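You operate a simulated robot arm through the tools that you are given. There is no shell and no other tool. Be economical: measure what you need, move in short steps, check, and stop when the job is done.

Carry out the task below with a simulated robot arm. There is one attempt and no reset: what you move stays moved.

## Task
Take the pale cleat and leave it on the far end of the table sheet. Put the dark stick on the small panel. Fetch the blue cup and set it on the lower shelf of the stock rack. Put the blue strap on the far end of the table sheet away on the top of the low bench. Take the wooden peg from the far end of the table sheet and leave it on top of the wide wood block. Take the short bar and leave it on top of the dark plank. Put the grey sponge on the frame panel. Open the red pot lid. The order is free. Set down upright: pale cleat, blue cup, short bar.

The check looks at the end state, three seconds after you hand in, the way a careful person would. Anything else that was tipped, shoved, dropped, spilled or broken makes it a failure. A push-on lid holds only when it is set on centred and level and pressed home; a screw cap is set on level and turned clockwise until tight. Flat cloth is picked up by pressing the open fingertips on it (5 to 10 N) and closing them slowly along it; thin cloth reads only 2 to 8 mm in the jaws.

## Robot
A 7-joint arm with a two-finger parallel gripper on a trunk, on a base that drives. Base frame: it is fixed to the floor where the robot stands at the start and does not move with it; the origin is under the middle of the robot, x ahead of it, y to its left, z up. Units: mm, rad, N and s.
Its first joint turns from -2.897 to 2.897 rad. Places, roughly: blue cup (8x8x8 cm) [-1100, -3900, 900]; blue strap (8x15x4 cm) [-1400, -4000, 900]; dark plank (20x8x5 cm) [-2300, -3700, 900]; dark stick (15x2x2 cm) [-800, -3700, 900]; far end of the table sheet [-1600, -3900, 900]; frame panel (16x13 cm) [-700, -4220, 920]; grey sponge (8x4x3 cm) [-1800, -3800, 900]; lower shelf of the stock rack [2500, -5700, 500]; pale cleat (5x4x5 cm) [500, 0, 500]; red pot lid [-300, -3900, 1000]; short bar (8x4x4 cm) [-1600, -3700, 900]; small panel (30x24x2 cm) [2500, -2700, 900]; top of the low bench [1200, -1000, 400]; wide wood block (8x4x3 cm) [-1600, -3900, 900]; wooden peg (3x3x3 cm) [-1500, -3900, 900]. Payload 4.4 kg.
Tool frame: the origin (TCP) lies between the finger pads and is the grasp point; the fingertips stand 23 mm ahead of it; z points along the fingers, y is the line along which they close. Largest opening 94 mm; finger width 38, thickness 10; the body of the gripper, 54 by 96 mm, starts 39 mm behind the TCP.
Orientation is told as [roll, pitch, yaw] about the base's x, y, z axes, in that order, counted from this pose: with the fingers straight down and closing along the base's y, the tool's x points along the base's -x, its y along +y and its z along -z.

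## Interface
- The arm moves only by the tool arm_command. Its argument "moves" is a list of rows, each an object of numbers (a shift or turn left out is 0, a gripper value left out holds the last): "wx", "wy", "wz": the turn, a rotation vector about the tool's x, y, z in rad; "tx", "ty", "tz": the shift along the tool's x, y, z in mm; "claw": the gripper command, from -1 (fully open) to 1 (shut), values between in proportion. In form: [{"wx": .., "wy": .., "wz": .., "tx": .., "ty": .., "tz": .., "claw": ..}, ...]. A call has 1 to 12 rows; each row shifts and turns the commanded pose from where the row before left it, along the tool's axes as they then stand. Each row takes 0.2 s and may step no farther than 50 mm and 0.15 rad from the row before; otherwise, or with a gripper value out of range, the whole call is refused. A pose out of reach is approached as far as the arm can. The call stops where the force on the tool passes 40 N (or 10 N more than at its start, if that is more) or the arm is blocked; 0.2 s more then pass. The fingers move at their own pace (about 108 mm/s each) and stop on an object; they squeeze with about 36 N. The grip force told is the motor's: it shows also when the fingers shut on nothing. Time passes only in rows, and 0.2 s behind the last, so rows that do not move let the fingers close. It gives the time, the measured TCP pose, the force on the tool (base axes), the opening and the grip force at its end, in the units of the frame above (readings bear some noise), with the torque about the TCP (base axes, N m) and any sound that the robot's microphone picked up, and new pictures: "views" is both (left out), scene, wrist or none.
- Cameras (640 x 400 px; columns grow to the right, rows downward): "scene" is now at [171.1, 207.3, 1443]; the picture's right is [-0.35, -0.94, 0.00], its down [-0.73, 0.27, -0.63] and it looks along [0.59, -0.22, -0.78] (base axes); focal length 251 px, centre (320, 200). "wrist" rides on the gripper at [86, 16, -74] in the tool frame; the picture's right is [-0.18, 0.98, 0.00], its down [-0.58, -0.11, -0.81] and it looks along [-0.79, -0.15, 0.59] (tool axes); focal length 243 px, centre (320, 200). There is no depth. A picture from a camera that has moved, and an enlarged one, comes with that camera's place and axes in the base frame and with its lens.
- drive_base(legs): drives the robot by 1 to 6 legs, each [ahead, left, turn to the left] in mm, mm and rad, along the robot's own axes; the way and the turn of a leg run together, so that a leg with both is an arc; at most 1500 mm and 3.142 rad a leg. The arm and the cameras ride along, it lands a little off, and it stops where it bumps. It gives what a move gives, and a new picture of the scene camera.
- pan_tilt(pan, tilt): turns the head with the scene camera to pan (to the left, within 2.094 rad either way) and tilt (down, from -0.506 to 1.204), counted from straight ahead of the robot. It gives what a move gives, and a new picture of the scene camera.
- zoom(camera, box): a new picture of the part [left, top, right, bottom] of that camera's present view, enlarged. It takes no simulated time.
- sign_off(): hands the job in; it is judged then, once.

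Go step by step. Nothing tells you exact positions but the pictures and the camera data: compare them with the known pose of the tool, close in by small moves and look again before you grip or let go. The budget is 217 turns and 260 pictures, counting those below and the enlarged ones. Unless the task says otherwise, let go and move clear before handing in.

The tools are called after ">>>" as a command line: name --argument value ..., lists and objects as JSON in quotes. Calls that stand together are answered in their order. arm_command: Moves the arm, as the interface text tells. Its arguments: {"type":"object","properties":{"moves":{"type":"array","items":{"type":"object","properties":{"wx":{"type":"number"},"wy":{"type":"number"},"wz":{"type":"number"},"tx":{"type":"number"},"ty":{"type":"number"},"tz":{"type":"number"},"claw":{"type":"number"}}}},"views":{"type":"string","enum":["both","scene","wrist","none"]}},"required":["moves"]} The other tools are called the same way: drive_base (legs) drives the base; pan_tilt (pan, tilt) turns the head that bears the scene camera; zoom (camera, box) takes an enlarged picture of a part of a camera's view; sign_off () hands the job in.

At the start:

```text
time: 0.0
tcp_pos: [748.0, -147.7, 780.1]
orientation: [0.0, 0.0, -0.001]
contact_force: [-0.1, 0.3, -0.7]
wrist_torque: [0.01, 0.0, 0.0]
gripper_width: 94.0
gripper_force: 0.2
robot x, y, heading: [0.9, -2.8, -0.003]
head pan, tilt: [-0.356, 0.892]
```

scene: 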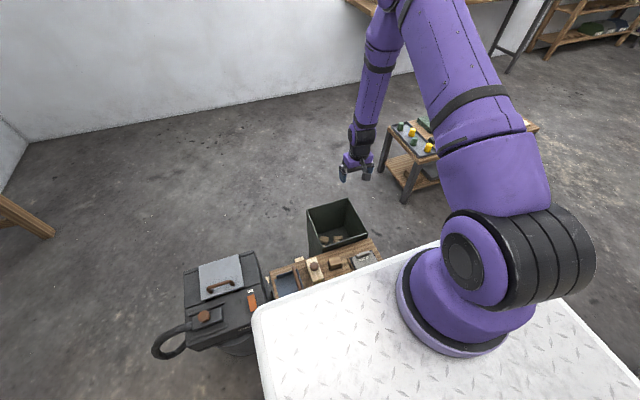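
wrist: 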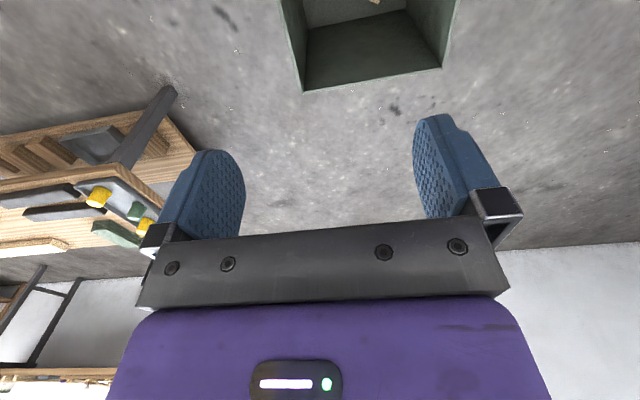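

I see a small wooden bench near the robot with small items, one likely the pale cleat, about [500,0,500]. I will enlarge it first.

>>> zoom --camera "scene" --box '[240, 190, 400, 300]'

>>> pan_tilt --pan -1.4 --tilt 0.3

```text
3.64 times, centred on (320, 245) of scene
camera zoom: at [171.1, 207.3, 1443.0], right [-0.35, -0.94, 0.0], down [-0.73, 0.27, -0.63], along [0.59, -0.22, -0.78], focal length 914 px, centre (320, 36)
```

zoom: 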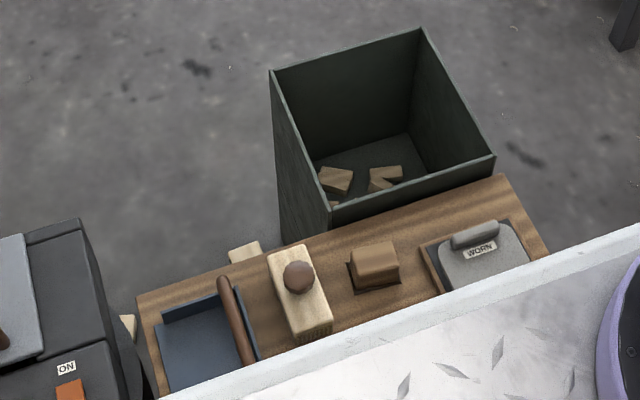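

```text
time: 1.3
tcp_pos: [747.1, -146.7, 780.4]
orientation: [-0.001, 0.0, 0.001]
contact_force: [0.1, -0.6, -0.5]
wrist_torque: [0.02, 0.03, 0.01]
gripper_width: 93.8
gripper_force: 0.0
robot x, y, heading: [0.2, 0.5, 0.002]
head pan, tilt: [-1.4, 0.3]
camera scene: at [115.9, 141.8, 1494.7], right [-0.99, -0.17, 0.0], down [-0.05, 0.29, -0.96], along [0.16, -0.94, -0.3], focal length 251 px, centre (320, 200)
```

scene: 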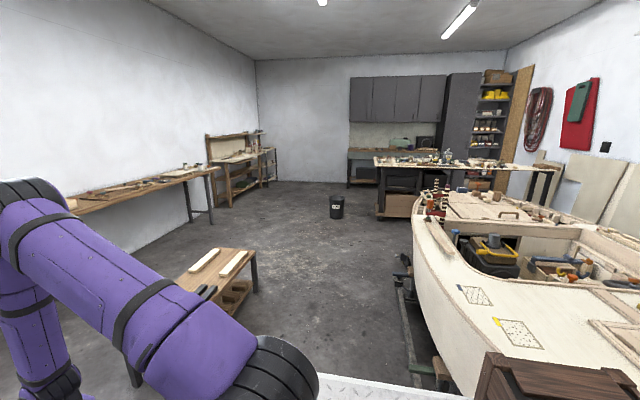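

The bench near the robot carries several items; I need to know which one is the cleat. Next I look back at it with a sharper zoom.

>>> pan_tilt --pan -0.1 --tilt 1.15

```text
time: 2.8
tcp_pos: [747.6, -146.7, 780.2]
orientation: [0.001, 0.0, 0.0]
contact_force: [1.2, 0.3, -1.3]
wrist_torque: [-0.01, 0.0, 0.04]
gripper_width: 94.3
gripper_force: 0.1
robot x, y, heading: [2.2, 1.0, -0.003]
head pan, tilt: [-0.099, 1.15]
camera scene: at [159.2, 227.8, 1425.5], right [-0.1, -0.99, 0.0], down [-0.91, 0.09, -0.41], along [0.41, -0.04, -0.91], focal length 251 px, centre (320, 200)
```

scene: 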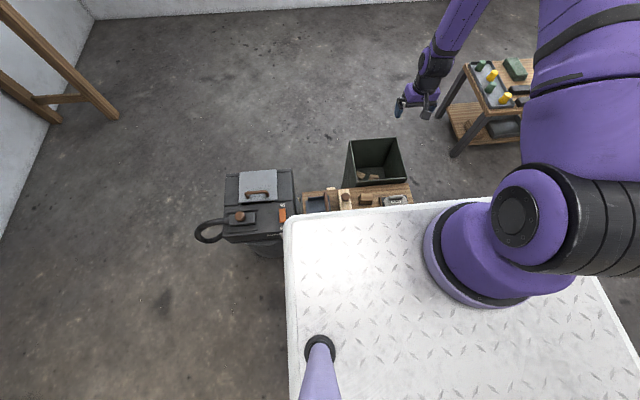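

>>> zoom --camera "scene" --box '[296, 170, 416, 220]'

>>> zoom --camera "scene" --box '[440, 50, 540, 130]'

```text
5.33 times, centred on (356, 195) of scene
camera zoom: at [159.2, 227.8, 1425.5], right [-0.1, -0.99, 0.0], down [-0.91, 0.09, -0.41], along [0.41, -0.04, -0.91], focal length 1340 px, centre (128, 227)
```

zoom: 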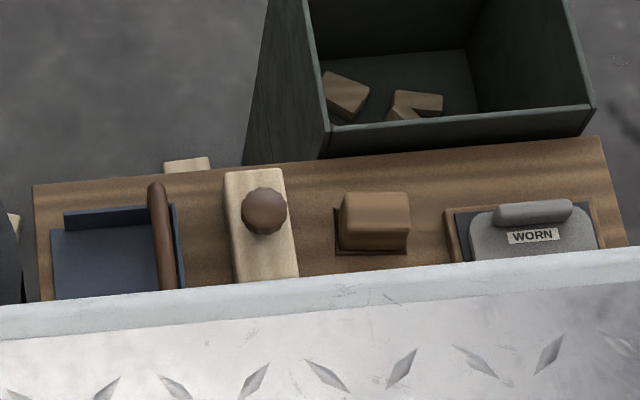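

```text
5.00 times, centred on (490, 90) of scene
camera zoom: at [159.2, 227.8, 1425.5], right [-0.1, -0.99, 0.0], down [-0.91, 0.09, -0.41], along [0.41, -0.04, -0.91], focal length 1256 px, centre (-530, 750)
```

zoom: 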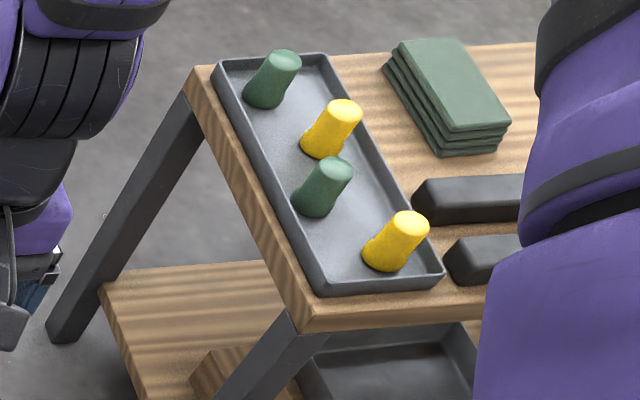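

The robot's deck hides part of the bench. I'll bring the arm over it and tilt the wrist camera straight down.

>>> arm_command --moves '[{"tx": 35, "ty": 35}, {"tx": 35, "ty": 35}, {"tx": 35, "ty": 35}, {"tx": 35, "ty": 35}, {"wy": 0.15}, {"wy": 0.15}, {"wy": 0.15}, {"wy": 0.15}, {"wy": 0.15}, {"wy": 0.15}]' --views "wrist"

```text
time: 5.0
tcp_pos: [607.3, -7.8, 779.9]
orientation: [-0.002, 0.901, 0.001]
contact_force: [-0.3, -0.1, -0.5]
wrist_torque: [-0.01, 0.02, 0.0]
gripper_width: 94.1
gripper_force: 0.0
robot x, y, heading: [0.5, -0.9, 0.002]
head pan, tilt: [-0.099, 1.15]
camera wrist: at [612.5, 9.1, 894.0], right [0.11, 0.98, -0.14], down [0.99, -0.11, 0.04], along [0.03, -0.15, -0.99], focal length 243 px, centre (320, 200)
```

wrist: 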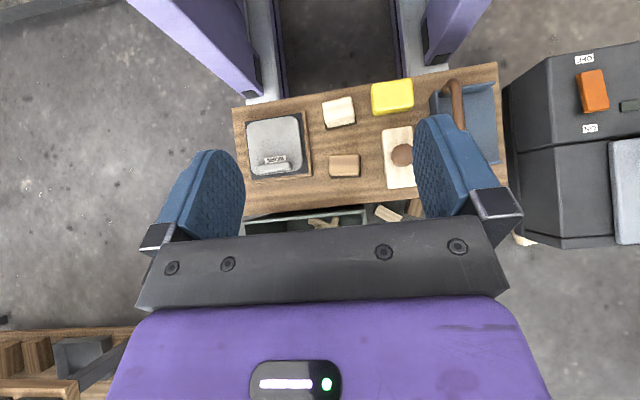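

Now the pale cleat shows at (339,111), toward the robot from the brown block. I enlarge to measure.

>>> zoom --camera "wrist" --box '[240, 60, 440, 210]'

```text
2.67 times, centred on (340, 135) of wrist
camera zoom: at [612.5, 9.1, 894.0], right [0.11, 0.98, -0.14], down [0.99, -0.11, 0.04], along [0.03, -0.15, -0.99], focal length 647 px, centre (267, 373)
```

zoom: 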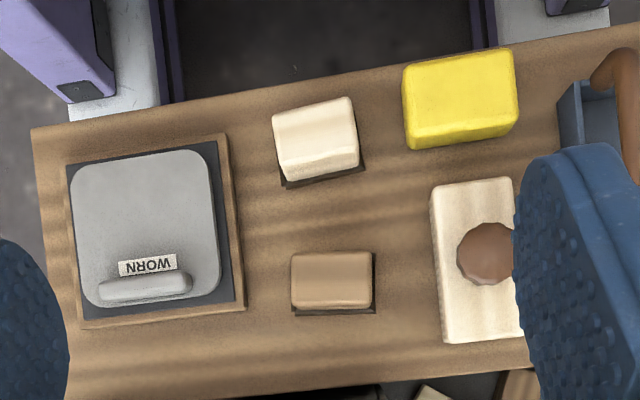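

The pale cleat sits around [481,-6], top near z 480, but too close under the robot's deck. I want to back off a bit, so I check behind the robot first.

>>> pan_tilt --pan 2.09 --tilt 0.6

>>> pan_tilt --pan -2.09 --tilt 0.6

```text
time: 7.0
tcp_pos: [607.7, -6.7, 780.2]
orientation: [0.0, 0.897, 0.002]
contact_force: [0.6, -1.3, -0.1]
wrist_torque: [0.01, 0.04, 0.02]
gripper_width: 94.0
gripper_force: 0.0
robot x, y, heading: [-4.1, -0.6, -0.006]
head pan, tilt: [2.089, 0.6]
camera scene: at [56.2, 310.6, 1467.2], right [0.87, 0.49, 0.0], down [0.28, -0.49, -0.83], along [-0.41, 0.72, -0.56], focal length 251 px, centre (320, 200)
```

scene: 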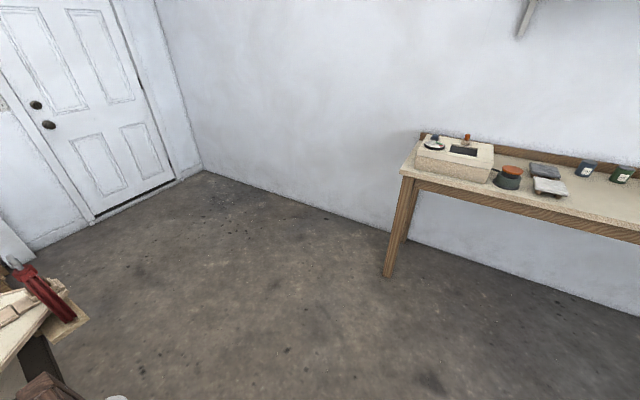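

```text
time: 10.4
tcp_pos: [607.7, -7.4, 779.5]
orientation: [0.001, 0.898, -0.001]
contact_force: [0.6, -0.6, 0.5]
wrist_torque: [-0.02, 0.0, 0.0]
gripper_width: 93.8
gripper_force: 0.1
robot x, y, heading: [2.3, -0.5, 0.001]
head pan, tilt: [-2.089, 0.6]
camera scene: at [56.2, 157.0, 1467.2], right [-0.87, 0.5, 0.0], down [0.28, 0.49, -0.83], along [-0.41, -0.72, -0.56], focal length 251 px, centre (320, 200)
```

scene: 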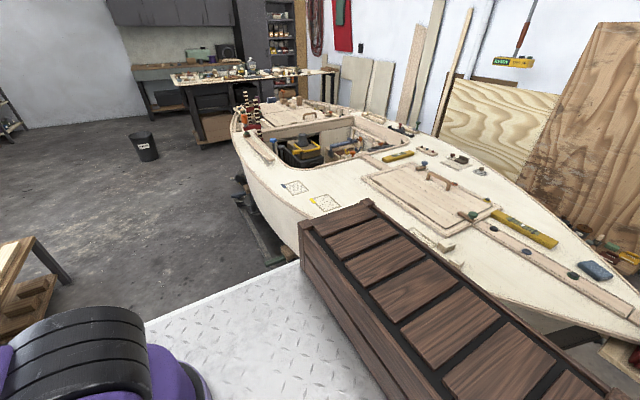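

Backing up is tight because of the boat and crate, so I'll reach in from here. I move the tilted camera nearer above the cleat for a second bearing.

>>> arm_command --moves '[{"tx": -10.65, "tz": 46.6, "claw": -0.45}, {"tx": -10.65, "tz": 46.6}, {"tx": -10.65, "tz": 46.6}]' --views "both"

```text
time: 11.2
tcp_pos: [519.7, -6.0, 667.1]
orientation: [-0.001, 0.898, 0.0]
contact_force: [0.1, 0.3, 1.1]
wrist_torque: [-0.01, 0.0, 0.01]
gripper_width: 68.3
gripper_force: 0.0
robot x, y, heading: [-3.5, 3.3, -0.0]
head pan, tilt: [-2.089, 0.6]
camera scene: at [56.0, 157.0, 1467.2], right [-0.87, 0.5, 0.0], down [0.28, 0.49, -0.83], along [-0.41, -0.72, -0.56], focal length 251 px, centre (320, 200)
camera wrist: at [524.3, 10.0, 781.2], right [0.11, 0.98, -0.14], down [0.99, -0.11, 0.05], along [0.03, -0.15, -0.99], focal length 243 px, centre (320, 200)
```

scene: 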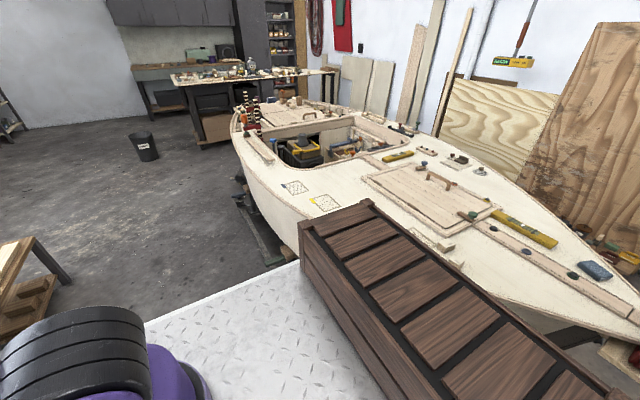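
wrist: 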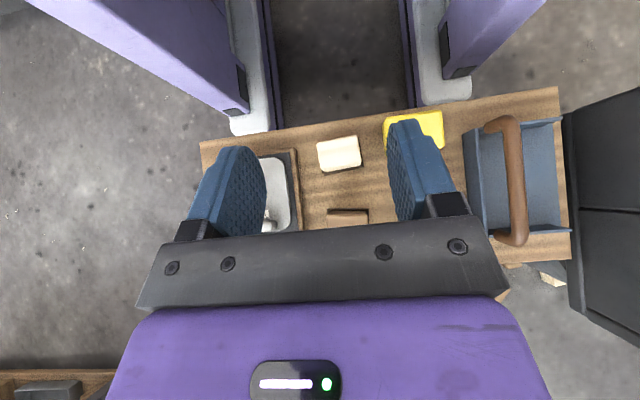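

The two bearings agree: cleat at about [477,-6], top near z 475. I straighten the tool above it.

>>> arm_command --moves '[{"wy": -0.15}, {"wy": -0.15}, {"wy": -0.15}, {"wy": -0.15}, {"wy": -0.15}, {"wy": -0.15}, {"tx": 43}, {"tz": 45}, {"tz": 45}]' --views "wrist"

>>> pan_tilt --pan -0.2 --tilt 1.1

```text
time: 13.2
tcp_pos: [473.4, -8.1, 576.8]
orientation: [-0.002, 0.001, 0.0]
contact_force: [-0.2, -0.8, -0.2]
wrist_torque: [0.02, -0.03, 0.01]
gripper_width: 68.2
gripper_force: 0.1
robot x, y, heading: [-0.4, 0.6, -0.002]
head pan, tilt: [-2.089, 0.6]
camera wrist: at [386.3, 8.7, 651.2], right [0.18, 0.98, 0.0], down [0.58, -0.11, 0.81], along [0.79, -0.15, -0.59], focal length 243 px, centre (320, 200)
```

wrist: 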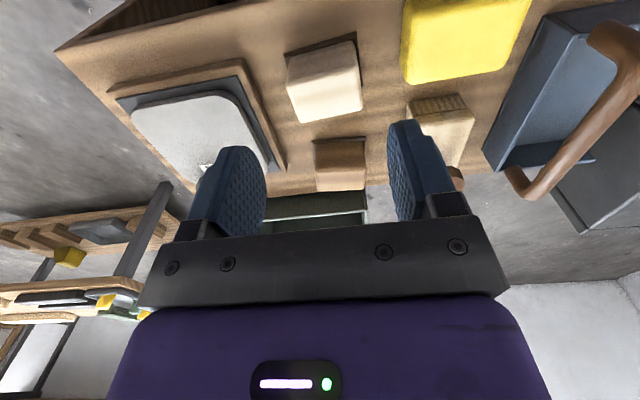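

```text
time: 15.1
tcp_pos: [472.9, -8.2, 577.7]
orientation: [-0.001, -0.001, 0.0]
contact_force: [-0.1, 0.3, -0.1]
wrist_torque: [0.0, 0.01, 0.01]
gripper_width: 68.2
gripper_force: 0.1
robot x, y, heading: [-2.6, -2.2, 0.001]
head pan, tilt: [-0.201, 1.1]
camera scene: at [161.8, 221.2, 1428.6], right [-0.2, -0.98, 0.0], down [-0.87, 0.18, -0.45], along [0.44, -0.09, -0.89], focal length 251 px, centre (320, 200)
```

scene: 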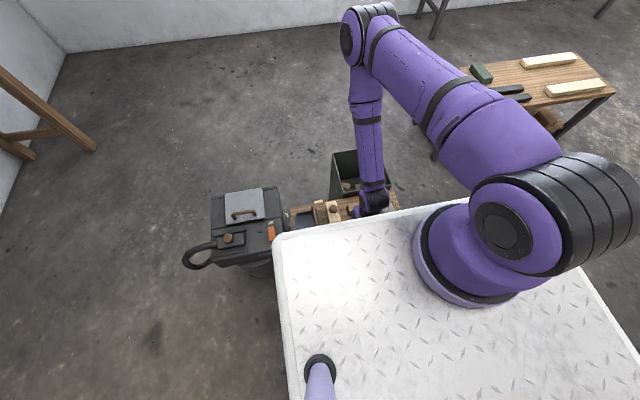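

The tool stands upright just over the cleat, well clear of the deck. I correct by 7 mm and descend around it.

>>> arm_command --moves '[{"tx": -7, "ty": 3}, {"tz": 40}, {"tz": 40}]' --views "wrist"

```text
time: 15.9
tcp_pos: [480.3, -6.2, 498.0]
orientation: [-0.002, 0.0, -0.002]
contact_force: [0.3, 0.0, -0.8]
wrist_torque: [0.03, 0.0, 0.01]
gripper_width: 68.0
gripper_force: 0.1
robot x, y, heading: [-1.8, -3.1, 0.002]
head pan, tilt: [-0.201, 1.1]
camera wrist: at [394.5, 10.9, 571.8], right [0.18, 0.98, 0.0], down [0.58, -0.11, 0.81], along [0.79, -0.15, -0.59], focal length 243 px, centre (320, 200)
```

wrist: 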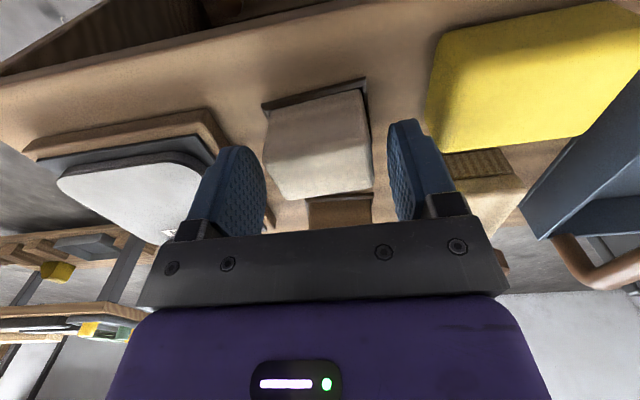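

The cleat lies squarely between the open fingers. I go down and close.

>>> arm_command --moves '[{"tz": 20}, {"tz": 16}, {"claw": 1}, {}, {}]' --views "wrist"

```text
time: 16.4
tcp_pos: [482.0, -5.2, 473.4]
orientation: [0.0, 0.002, 0.0]
contact_force: [-3.7, -2.0, 33.4]
wrist_torque: [0.43, -0.55, -0.04]
gripper_width: 68.2
gripper_force: 0.0
robot x, y, heading: [1.4, -0.9, 0.005]
head pan, tilt: [-0.201, 1.1]
stopped in row 2: the force on the tool passed its limit at 127 N (the readings are from after the stop); the commanded pose is now the measured one
camera wrist: at [394.7, 12.2, 547.2], right [0.18, 0.98, 0.0], down [0.58, -0.11, 0.81], along [0.79, -0.15, -0.59], focal length 243 px, centre (320, 200)
```

wrist: 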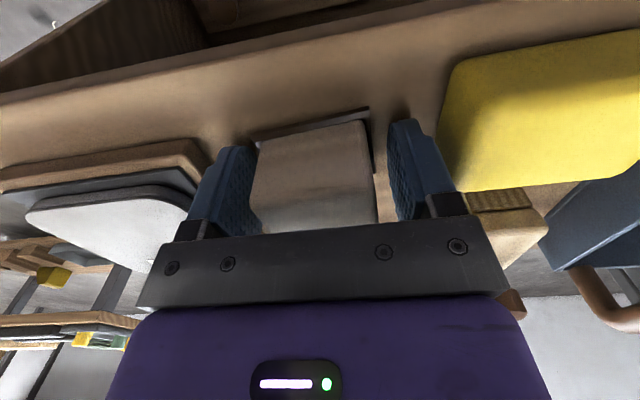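

The fingertips touched the bench surface at about z 450. I lift 4 mm and close on the cleat.

>>> arm_command --moves '[{"tz": -4}, {"claw": 0.1}, {"claw": 1}, {}, {}]' --views "wrist"

```text
time: 17.6
tcp_pos: [480.2, -4.4, 476.3]
orientation: [-0.001, 0.003, 0.0]
contact_force: [0.2, -1.1, -0.4]
wrist_torque: [0.0, 0.0, 0.03]
gripper_width: 49.3
gripper_force: 35.2
robot x, y, heading: [1.9, -1.1, 0.003]
head pan, tilt: [-0.201, 1.1]
camera wrist: at [395.4, 12.2, 550.7], right [0.18, 0.98, 0.0], down [0.58, -0.11, 0.81], along [0.79, -0.15, -0.59], focal length 243 px, centre (320, 200)
```

wrist: 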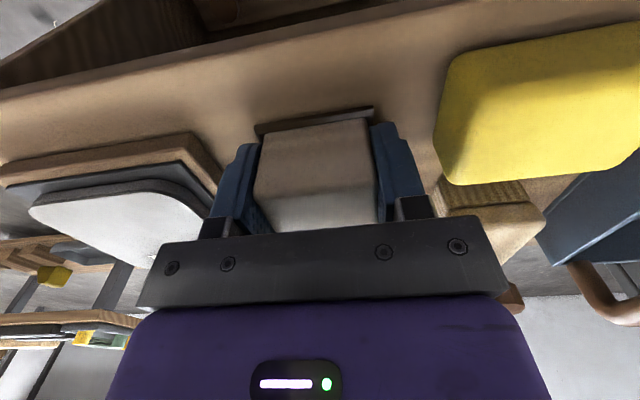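

The grip holds at 49 mm. I lift it straight up.

>>> arm_command --moves '[{"tz": -20}, {"tz": -40}, {"tz": -45}, {"tz": -45}, {"tz": -45}, {"tz": -45}, {"tz": -45}, {"tz": -45}, {"tz": -45}]' --views "both"

```text
time: 19.6
tcp_pos: [523.7, 5.4, 827.6]
orientation: [0.002, 0.005, -0.002]
contact_force: [0.5, -0.3, -0.5]
wrist_torque: [0.03, -0.01, 0.04]
gripper_width: 49.5
gripper_force: 35.7
out of reach, approached as far as the arm can: row 8, 9
robot x, y, heading: [-3.9, 0.8, 0.002]
head pan, tilt: [-0.201, 1.1]
camera scene: at [162.5, 221.1, 1428.5], right [-0.2, -0.98, 0.0], down [-0.87, 0.18, -0.45], along [0.44, -0.09, -0.89], focal length 251 px, centre (320, 200)
camera wrist: at [437.9, 22.8, 903.2], right [0.18, 0.98, 0.0], down [0.58, -0.11, 0.8], along [0.79, -0.15, -0.59], focal length 243 px, centre (320, 200)
```

scene: 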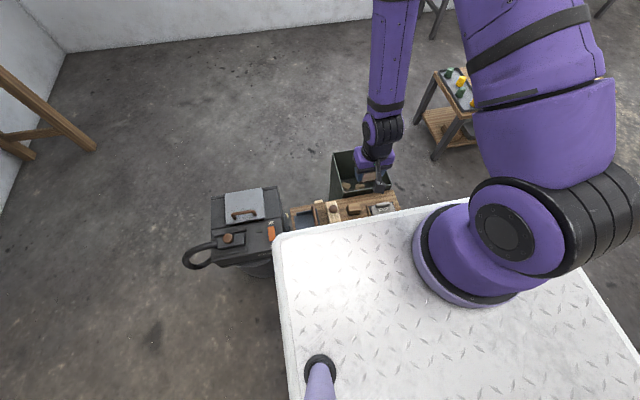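
wrist: 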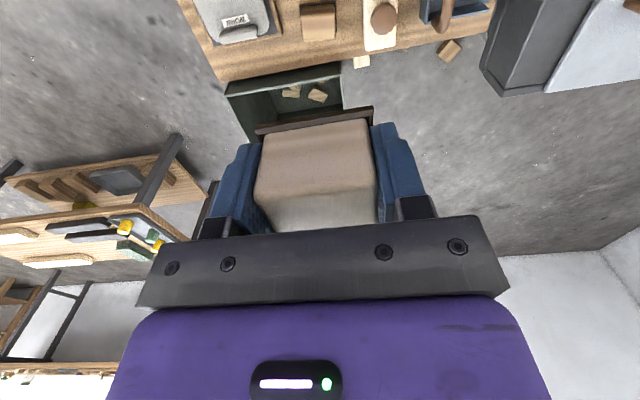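

The cleat is in hand, dark foot down. Before driving I study the clearances around the robot: boat right-rear, floor to the left.

>>> pan_tilt --pan -1.5 --tilt 1.1

>>> pan_tilt --pan -2.09 --tilt 1.1

>>> pan_tilt --pan 1.7 --tilt 1.0

```text
time: 21.1
tcp_pos: [523.6, 5.6, 828.1]
orientation: [0.0, 0.002, 0.001]
contact_force: [-0.8, 0.5, -1.1]
wrist_torque: [0.01, 0.03, 0.01]
gripper_width: 49.4
gripper_force: 35.9
robot x, y, heading: [-1.8, -0.2, 0.002]
head pan, tilt: [-1.499, 1.1]
camera scene: at [104.6, 170.8, 1428.6], right [-1.0, -0.07, 0.0], down [-0.06, 0.89, -0.45], along [0.03, -0.45, -0.89], focal length 251 px, centre (320, 200)
```

scene: 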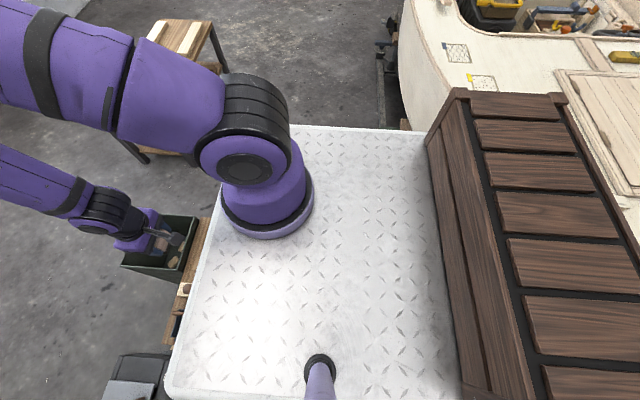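

```text
time: 22.1
tcp_pos: [523.4, 6.2, 828.1]
orientation: [0.0, 0.003, 0.0]
contact_force: [-0.2, -0.6, -0.5]
wrist_torque: [-0.06, 0.01, -0.01]
gripper_width: 49.5
gripper_force: 35.9
robot x, y, heading: [1.3, -1.5, 0.001]
head pan, tilt: [-2.089, 1.1]
camera scene: at [68.8, 178.9, 1428.6], right [-0.87, 0.49, 0.0], down [0.44, 0.77, -0.45], along [-0.22, -0.39, -0.89], focal length 251 px, centre (320, 200)
```

scene: 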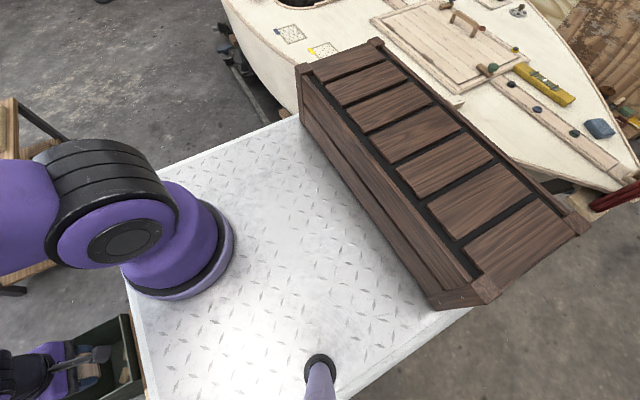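

```text
time: 25.2
tcp_pos: [523.7, 6.3, 828.3]
orientation: [0.0, 0.002, 0.0]
contact_force: [0.3, -0.4, -0.4]
wrist_torque: [0.03, 0.02, 0.0]
gripper_width: 49.5
gripper_force: 36.1
robot x, y, heading: [-3.7, -0.3, 0.003]
head pan, tilt: [1.7, 1.0]
camera scene: at [91.1, 302.9, 1435.2], right [0.99, 0.13, 0.0], down [0.11, -0.83, -0.54], along [-0.07, 0.54, -0.84], focal length 251 px, centre (320, 200)
```

scene: 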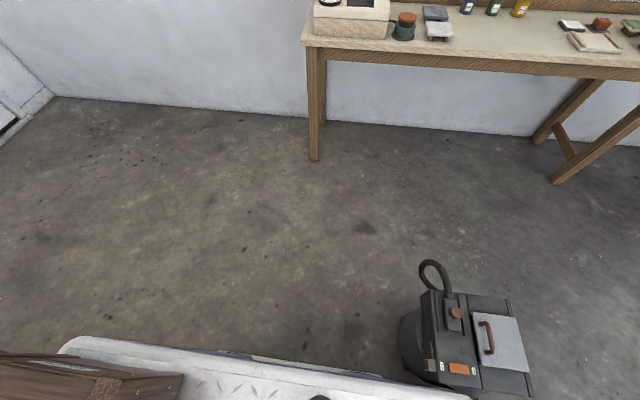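

The wooden crate rides on the robot's deck, the boat blocks right-rear and the bench blocks ahead, so I leave by sliding left and going round. First leg: slide left about 1.1 m.

>>> drive_base --legs '[[0, 1100, 0]]'

>>> pan_tilt --pan 0.0 --tilt 0.6

```text
time: 30.7
tcp_pos: [522.7, 1074.5, 829.8]
orientation: [0.0, 0.002, 0.003]
contact_force: [0.6, -0.1, 0.3]
wrist_torque: [-0.02, 0.0, 0.02]
gripper_width: 49.4
gripper_force: 36.2
robot x, y, heading: [-2.3, 1069.0, 0.002]
head pan, tilt: [1.7, 1.0]
camera scene: at [89.0, 1370.1, 1435.2], right [0.99, 0.13, 0.0], down [0.11, -0.83, -0.54], along [-0.07, 0.54, -0.84], focal length 251 px, centre (320, 200)
```

scene: 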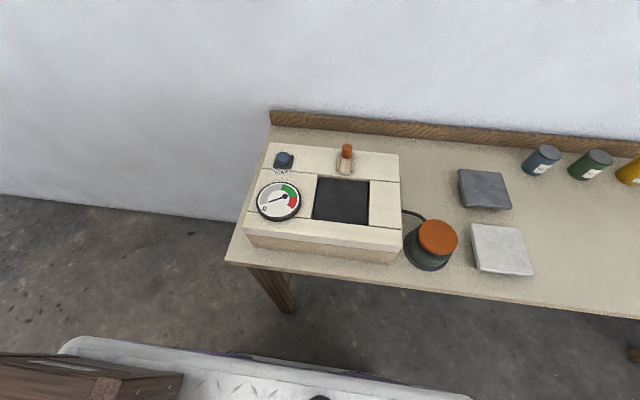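

```text
time: 32.4
tcp_pos: [521.4, 1075.1, 828.5]
orientation: [0.001, 0.002, 0.002]
contact_force: [0.3, 0.7, -1.0]
wrist_torque: [0.02, 0.0, 0.0]
gripper_width: 49.4
gripper_force: 35.7
robot x, y, heading: [0.4, 1070.3, 0.003]
head pan, tilt: [0.0, 0.6]
camera scene: at [186.5, 1301.3, 1467.2], right [0.0, -1.0, 0.0], down [-0.57, 0.0, -0.82], along [0.82, 0.0, -0.57], focal length 251 px, centre (320, 200)
```

scene: 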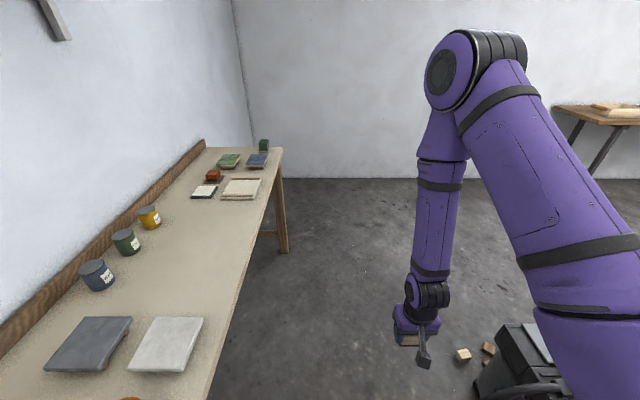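

The corridor alongside the wall table is clear. I drive ahead to x≈1880 and turn right.

>>> drive_base --legs '[[1500, -15, 0], [370, -60, 0], [0, 0, -1.571]]'

>>> pan_tilt --pan 0.0 --tilt 0.4

```text
refused: leg 1 is longer than a leg can be; nothing moved
```

```text
time: 33.2
tcp_pos: [523.0, 1075.4, 828.0]
orientation: [0.0, 0.004, 0.002]
contact_force: [0.3, -0.2, -0.8]
wrist_torque: [0.02, -0.02, 0.0]
gripper_width: 49.1
gripper_force: 35.5
robot x, y, heading: [3.4, 1067.5, 0.003]
head pan, tilt: [0.0, 0.4]
camera scene: at [190.8, 1301.2, 1485.4], right [0.0, -1.0, 0.0], down [-0.39, 0.0, -0.92], along [0.92, 0.0, -0.39], focal length 251 px, centre (320, 200)
```

scene: 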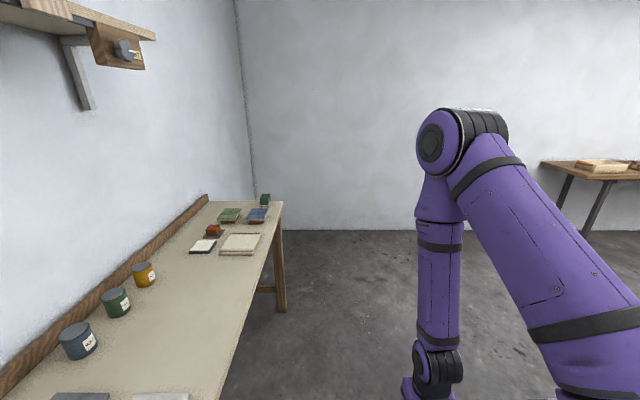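

The leg was slightly too long; I split it.

>>> drive_base --legs '[[1000, -15, 0], [870, -60, 0], [0, 0, -1.571]]'

>>> pan_tilt --pan 0.0 --tilt 0.4

```text
time: 46.5
tcp_pos: [1875.7, 420.6, 828.7]
orientation: [-0.002, 0.001, -1.608]
contact_force: [0.2, 1.3, -0.4]
wrist_torque: [0.0, 0.0, 0.01]
gripper_width: 49.6
gripper_force: 36.1
robot x, y, heading: [1886.7, 943.3, -1.608]
head pan, tilt: [0.0, 0.4]
camera scene: at [2116.3, 743.0, 1485.4], right [-1.0, 0.04, 0.0], down [0.01, 0.39, -0.92], along [-0.03, -0.92, -0.39], focal length 251 px, centre (320, 200)
```

scene: 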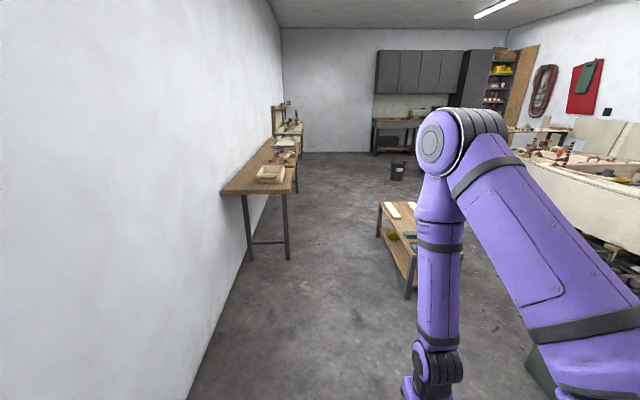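

```text
time: 47.1
tcp_pos: [1875.2, 422.5, 827.5]
orientation: [0.0, 0.003, -1.607]
contact_force: [0.9, -0.1, 0.4]
wrist_torque: [0.03, -0.01, 0.02]
gripper_width: 49.2
gripper_force: 35.7
robot x, y, heading: [1890.5, 944.8, -1.605]
head pan, tilt: [0.0, 0.4]
camera scene: at [2116.3, 743.0, 1485.4], right [-1.0, 0.04, 0.0], down [0.01, 0.39, -0.92], along [-0.03, -0.92, -0.39], focal length 251 px, centre (320, 200)
```

scene: 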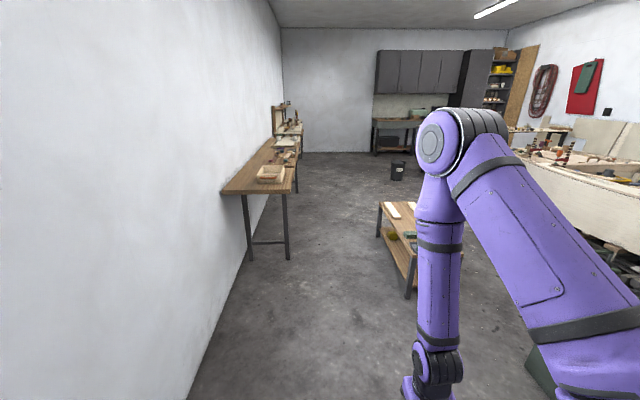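

The aisle between low bench and long workbench is clear, about 980 mm wide. I drive down its middle to y≈-2300.

>>> drive_base --legs '[[0, 0, 0.035], [1100, 0, 0], [1100, 0, 0], [1000, 0, 0]]'

>>> pan_tilt --pan -0.9 --tilt 0.35

```text
time: 63.3
tcp_pos: [1832.1, -2825.5, 827.9]
orientation: [0.0, 0.004, -1.596]
contact_force: [0.4, 0.3, -0.6]
wrist_torque: [0.03, -0.02, 0.0]
gripper_width: 49.5
gripper_force: 35.9
robot x, y, heading: [1834.6, -2301.9, -1.595]
head pan, tilt: [0.0, 0.4]
camera scene: at [2068.9, -2501.5, 1485.4], right [-1.0, 0.03, 0.0], down [0.01, 0.39, -0.92], along [-0.02, -0.92, -0.39], focal length 251 px, centre (320, 200)
```

scene: 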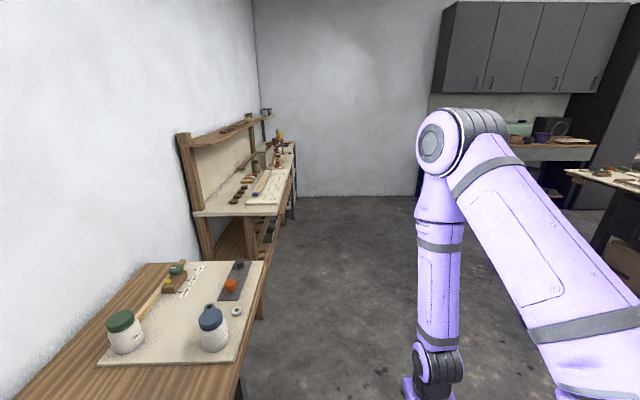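

```text
time: 64.5
tcp_pos: [1832.3, -2824.9, 828.8]
orientation: [-0.001, 0.004, -1.596]
contact_force: [0.9, 0.1, 0.0]
wrist_torque: [-0.02, 0.01, -0.03]
gripper_width: 49.4
gripper_force: 36.0
robot x, y, heading: [1836.2, -2299.4, -1.599]
head pan, tilt: [-0.901, 0.351]
camera scene: at [1996.9, -2464.9, 1490.0], right [-0.6, 0.8, 0.0], down [0.27, 0.21, -0.94], along [-0.75, -0.56, -0.34], focal length 251 px, centre (320, 200)
```

scene: 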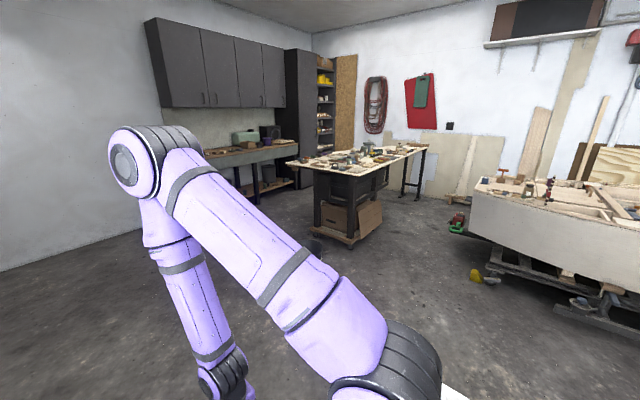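

I see the table ahead-right, with an aisle between it and the boat. I enlarge both the table and the workbench panel region.

>>> zoom --camera "scene" --box '[270, 120, 450, 250]'

>>> pan_tilt --pan 0.5 --tilt 0.6

```text
3.08 times, centred on (360, 185) of scene
camera zoom: at [1996.9, -2464.9, 1490.0], right [-0.6, 0.8, 0.0], down [0.27, 0.21, -0.94], along [-0.75, -0.56, -0.34], focal length 773 px, centre (197, 246)
```

zoom: 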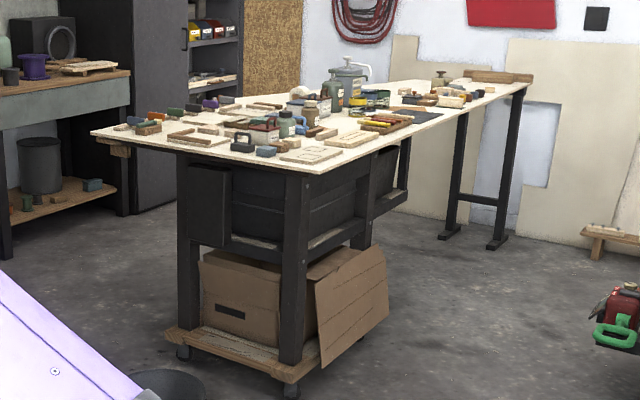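

```text
time: 66.1
tcp_pos: [1832.0, -2826.6, 828.2]
orientation: [-0.001, 0.004, -1.595]
contact_force: [0.3, -0.5, -1.3]
wrist_torque: [-0.02, -0.04, 0.0]
gripper_width: 49.5
gripper_force: 35.4
robot x, y, heading: [1842.3, -2303.3, -1.597]
head pan, tilt: [0.499, 0.6]
camera scene: at [2111.5, -2487.6, 1467.2], right [-0.89, -0.46, 0.0], down [-0.26, 0.5, -0.83], along [0.38, -0.73, -0.56], focal length 251 px, centre (320, 200)
```

scene: 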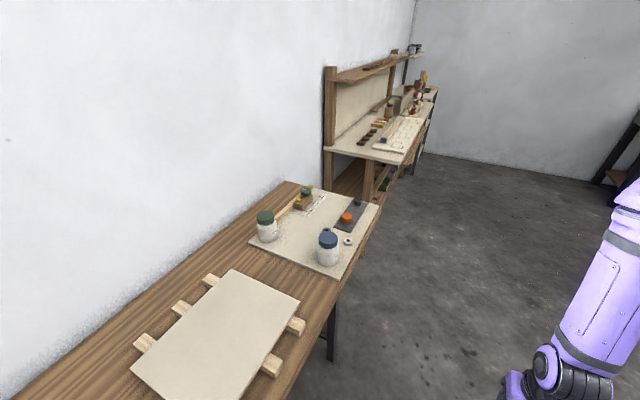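

The table runs x 0 to -2500, near edge y≈-3560, with an aisle between it and the boat stern (y≈-2580). The small panel is at about [2455,-2650]. I raise the arm first so it clears table height.

>>> arm_command --moves '[{"tx": -40, "tz": -10}, {"tx": -40, "tz": -20}, {"tx": -30, "tz": -40}, {"tx": -20, "tz": -45}, {"tz": -45}, {"tz": -45}, {"tz": -45}, {"tz": -45}]' --views "none"

>>> pan_tilt --pan -1.3 --tilt 0.5

```text
time: 67.9
tcp_pos: [1827.8, -2955.9, 1119.3]
orientation: [-0.001, 0.006, -1.597]
contact_force: [-0.2, 0.2, -1.0]
wrist_torque: [0.03, 0.01, -0.01]
gripper_width: 49.5
gripper_force: 36.0
robot x, y, heading: [1837.6, -2304.5, -1.593]
head pan, tilt: [0.499, 0.6]
```

```text
time: 69.7
tcp_pos: [1828.0, -2954.8, 1118.1]
orientation: [0.0, 0.004, -1.596]
contact_force: [-0.5, -0.3, -0.5]
wrist_torque: [-0.01, -0.02, 0.04]
gripper_width: 49.6
gripper_force: 36.0
robot x, y, heading: [1835.1, -2299.6, -1.599]
head pan, tilt: [-1.3, 0.499]
camera scene: at [1983.0, -2431.0, 1476.3], right [-0.24, 0.97, 0.0], down [0.46, 0.12, -0.88], along [-0.85, -0.21, -0.48], focal length 251 px, centre (320, 200)
```

scene: 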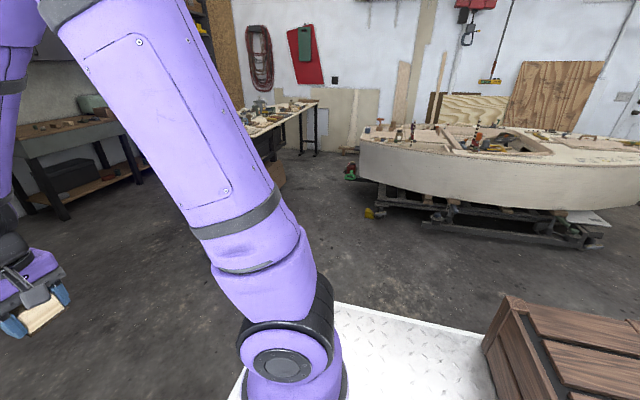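

The arm clears table height now. I drive to the aisle mouth at about (400,-3020).

>>> drive_base --legs '[[0, 0, 0.027], [710, 0, 0], [0, -1430, 0]]'

>>> pan_tilt --pan -1.4 --tilt 0.6

>>> pan_tilt --pan -0.7 --tilt 0.5

```text
time: 80.5
tcp_pos: [423.1, -3651.7, 1119.2]
orientation: [0.001, 0.003, -1.578]
contact_force: [-0.7, -0.1, -0.6]
wrist_torque: [0.02, 0.01, 0.01]
gripper_width: 49.3
gripper_force: 35.8
robot x, y, heading: [420.2, -3001.2, -1.578]
head pan, tilt: [-1.3, 0.499]
camera scene: at [568.4, -3125.7, 1476.3], right [-0.26, 0.97, 0.0], down [0.46, 0.12, -0.88], along [-0.85, -0.23, -0.48], focal length 251 px, centre (320, 200)
```

scene: 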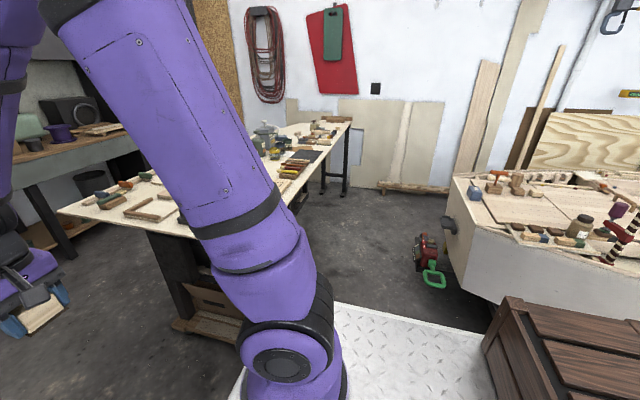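

```text
time: 81.2
tcp_pos: [422.5, -3652.3, 1120.0]
orientation: [0.0, 0.004, -1.576]
contact_force: [0.0, -0.9, -0.4]
wrist_torque: [-0.02, -0.02, 0.0]
gripper_width: 49.4
gripper_force: 35.9
robot x, y, heading: [422.7, -2997.6, -1.577]
head pan, tilt: [-1.4, 0.6]
camera scene: at [569.0, -3116.4, 1467.2], right [-0.16, 0.99, 0.0], down [0.56, 0.09, -0.83], along [-0.81, -0.13, -0.56], focal length 251 px, centre (320, 200)
```

scene: 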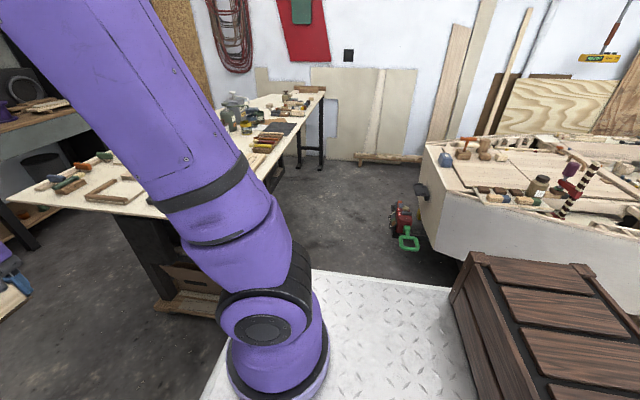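

```text
time: 82.3
tcp_pos: [423.0, -3653.6, 1118.8]
orientation: [0.001, 0.002, -1.579]
contact_force: [0.8, -0.3, 0.3]
wrist_torque: [0.05, 0.02, -0.02]
gripper_width: 49.5
gripper_force: 36.7
robot x, y, heading: [422.0, -3000.3, -1.577]
head pan, tilt: [-0.7, 0.499]
camera scene: at [597.1, -3171.1, 1476.3], right [-0.76, 0.65, 0.0], down [0.31, 0.36, -0.88], along [-0.57, -0.67, -0.48], focal length 251 px, centre (320, 200)
```

scene: 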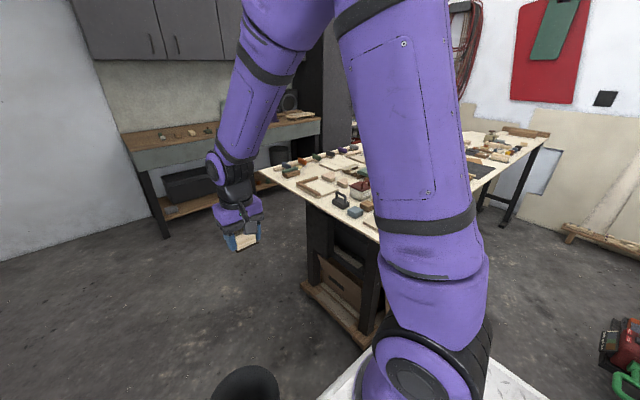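

The north aisle is narrow (about 800 mm, with a red engine on the boat stern); the south aisle is wider. Reach decides it, so I test how far the arm extends here in free space.

>>> arm_command --moves '[{"tx": -46, "tz": 14}, {"tx": -46, "tz": 14}, {"tx": -46, "tz": 14}, {"tx": -46, "tz": 14}, {"tx": -46, "tz": 14}, {"tx": -46, "tz": 14}, {"tx": -46, "tz": 14}, {"tx": -46, "tz": 14}, {"tx": -46, "tz": 14}, {"tx": -46, "tz": 14}, {"tx": -46}, {"tx": -40}]' --views "scene"

```text
time: 84.9
tcp_pos: [418.4, -4110.2, 978.1]
orientation: [-0.001, 0.004, -1.578]
contact_force: [-0.2, -0.3, -1.1]
wrist_torque: [0.01, 0.02, 0.01]
gripper_width: 49.0
gripper_force: 36.3
out of reach, approached as far as the arm can: row 11, 12
robot x, y, heading: [424.2, -2995.6, -1.573]
head pan, tilt: [-0.7, 0.499]
camera scene: at [597.1, -3171.4, 1476.3], right [-0.76, 0.65, 0.0], down [0.31, 0.36, -0.88], along [-0.57, -0.67, -0.48], focal length 251 px, centre (320, 200)
```

scene: 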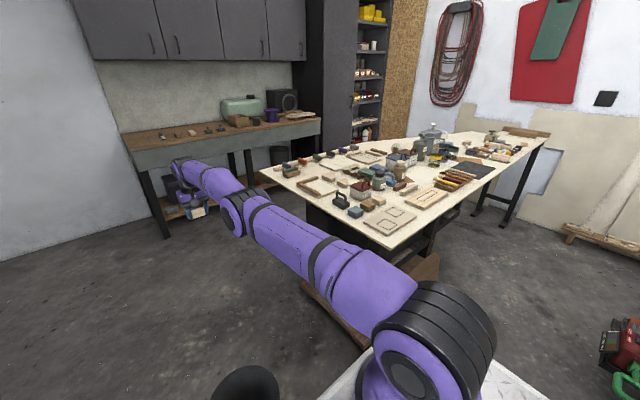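

The arm reaches about 1115 mm ahead of the robot centre. The table is now in plain view; I enlarge it.

>>> zoom --camera "scene" --box '[260, 120, 420, 250]'

>>> zoom --camera "scene" --box '[400, 110, 560, 220]'

```text
3.08 times, centred on (340, 185) of scene
camera zoom: at [597.1, -3171.4, 1476.3], right [-0.76, 0.65, 0.0], down [0.31, 0.36, -0.88], along [-0.57, -0.67, -0.48], focal length 773 px, centre (258, 246)
```

zoom: 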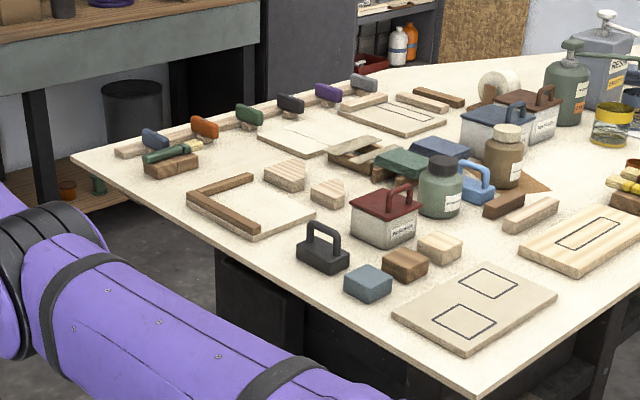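

```text
3.64 times, centred on (480, 165) of scene
camera zoom: at [597.1, -3171.4, 1476.3], right [-0.76, 0.65, 0.0], down [0.31, 0.36, -0.88], along [-0.57, -0.67, -0.48], focal length 914 px, centre (-262, 327)
```

zoom: 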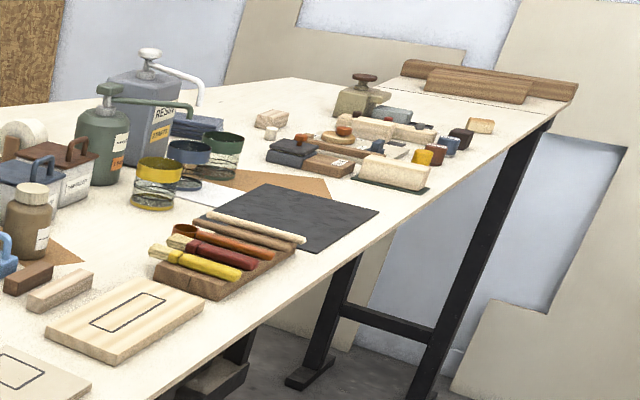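

I now gauge the boat stern clearance before choosing how to stand in the north aisle.

>>> pan_tilt --pan -1.8 --tilt 0.3

```text
time: 86.2
tcp_pos: [418.2, -4110.8, 977.3]
orientation: [0.001, 0.004, -1.579]
contact_force: [0.1, -0.5, -1.2]
wrist_torque: [-0.01, -0.04, 0.0]
gripper_width: 49.5
gripper_force: 35.7
robot x, y, heading: [420.5, -2998.6, -1.578]
head pan, tilt: [-1.799, 0.3]
camera scene: at [565.4, -3080.3, 1494.7], right [0.23, 0.97, 0.0], down [0.29, -0.07, -0.96], along [-0.93, 0.22, -0.3], focal length 251 px, centre (320, 200)
```

scene: 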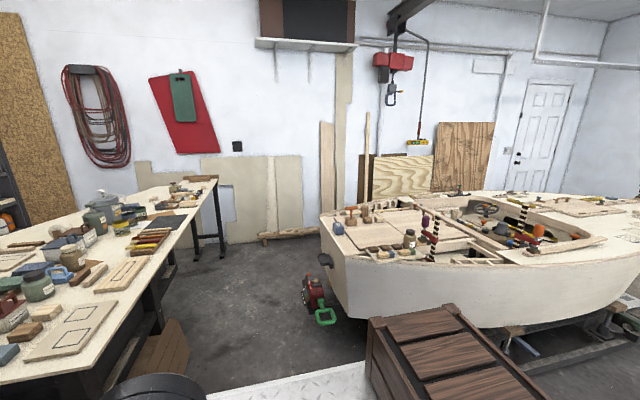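

The stern only blocks x -476..-1116 but with the engine the north aisle is too tight; the south aisle (table back edge y≈-4500, bench y≈-5600) is wider. I retract the arm and drive around the east end to look down it.

>>> arm_command --moves '[{"tx": 46, "tz": -14}, {"tx": 46, "tz": -14}, {"tx": 46, "tz": -14}, {"tx": 46, "tz": -14}, {"tx": 46, "tz": -14}, {"tx": 46, "tz": -14}, {"tx": 46, "tz": -14}, {"tx": 46, "tz": -14}, {"tx": 46, "tz": -14}, {"tx": 40, "tz": -14}]' --views "none"

>>> drive_base --legs '[[0, 650, 0], [1000, 0, 0], [700, 0, 0]]'

>>> pan_tilt --pan -1.55 --tilt 0.45

```text
time: 88.4
tcp_pos: [422.8, -3655.8, 1119.5]
orientation: [-0.003, 0.003, -1.576]
contact_force: [-0.4, 0.3, -1.2]
wrist_torque: [0.01, 0.02, -0.02]
gripper_width: 49.5
gripper_force: 36.2
robot x, y, heading: [422.0, -2998.9, -1.577]
head pan, tilt: [-1.799, 0.3]
```

```text
time: 100.3
tcp_pos: [1033.6, -5388.9, 1120.9]
orientation: [-0.001, 0.003, -1.575]
contact_force: [-0.4, 0.7, -0.5]
wrist_torque: [-0.04, 0.01, 0.0]
gripper_width: 49.5
gripper_force: 36.4
robot x, y, heading: [1031.8, -4730.3, -1.578]
head pan, tilt: [-1.799, 0.3]
camera scene: at [1176.4, -4811.7, 1494.7], right [0.23, 0.97, 0.0], down [0.29, -0.07, -0.96], along [-0.93, 0.22, -0.3], focal length 251 px, centre (320, 200)
```

scene: 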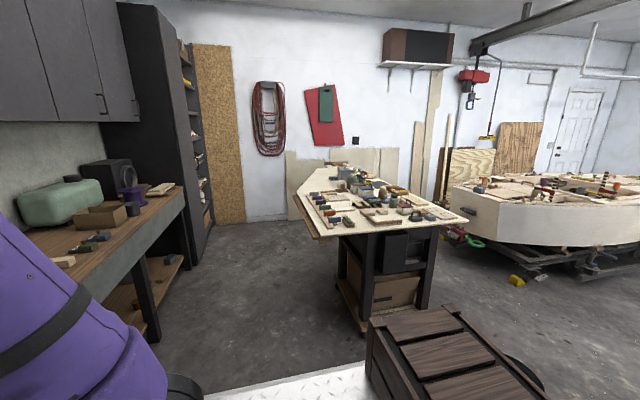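

```text
time: 101.1
tcp_pos: [1032.9, -5386.9, 1120.3]
orientation: [-0.002, 0.004, -1.576]
contact_force: [-0.1, 0.3, -0.5]
wrist_torque: [-0.01, 0.02, -0.03]
gripper_width: 49.3
gripper_force: 35.8
robot x, y, heading: [1034.4, -4729.4, -1.577]
head pan, tilt: [-1.55, 0.45]
camera scene: at [1175.3, -4834.6, 1480.8], right [-0.01, 1.0, 0.0], down [0.43, 0.01, -0.9], along [-0.9, -0.01, -0.43], focal length 251 px, centre (320, 200)
```

scene: 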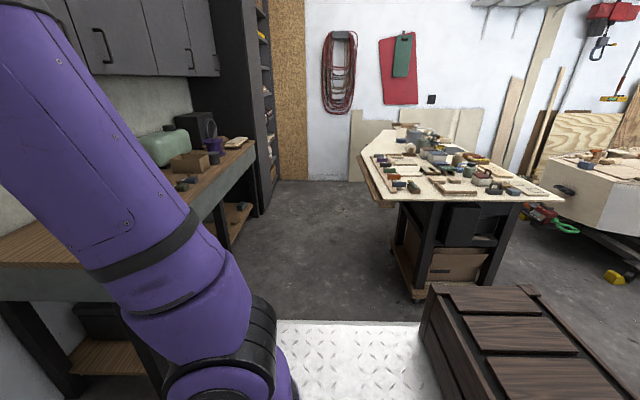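

The table's back edge runs y≈-4514 until x≈-940, then slants to about [-2150,-3931], so one spot near [-1980,-4470] facing heading 1.12 reaches nearly everything at the far end. I turn around and enter the south aisle.

>>> drive_base --legs '[[0, 0, 3.141], [-320, 0, 0]]'

```text
time: 110.8
tcp_pos: [999.9, -4391.0, 1120.1]
orientation: [0.002, 0.004, 1.655]
contact_force: [-0.1, -0.5, -0.2]
wrist_torque: [-0.01, -0.02, 0.01]
gripper_width: 49.2
gripper_force: 35.3
robot x, y, heading: [1060.1, -5043.9, 1.657]
head pan, tilt: [-1.55, 0.45]
camera scene: at [907.8, -4957.0, 1480.8], right [0.1, -0.99, 0.0], down [-0.43, -0.05, -0.9], along [0.9, 0.09, -0.44], focal length 251 px, centre (320, 200)
```

scene: 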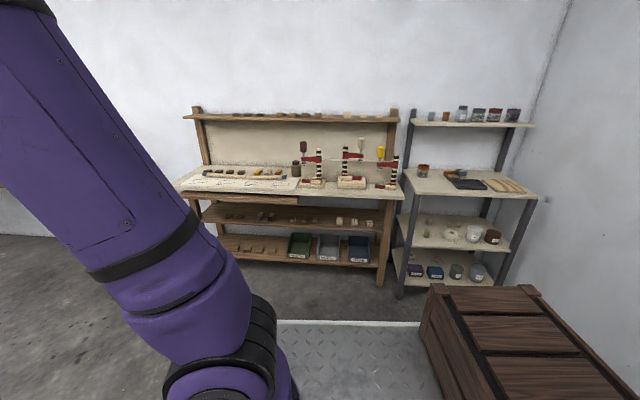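

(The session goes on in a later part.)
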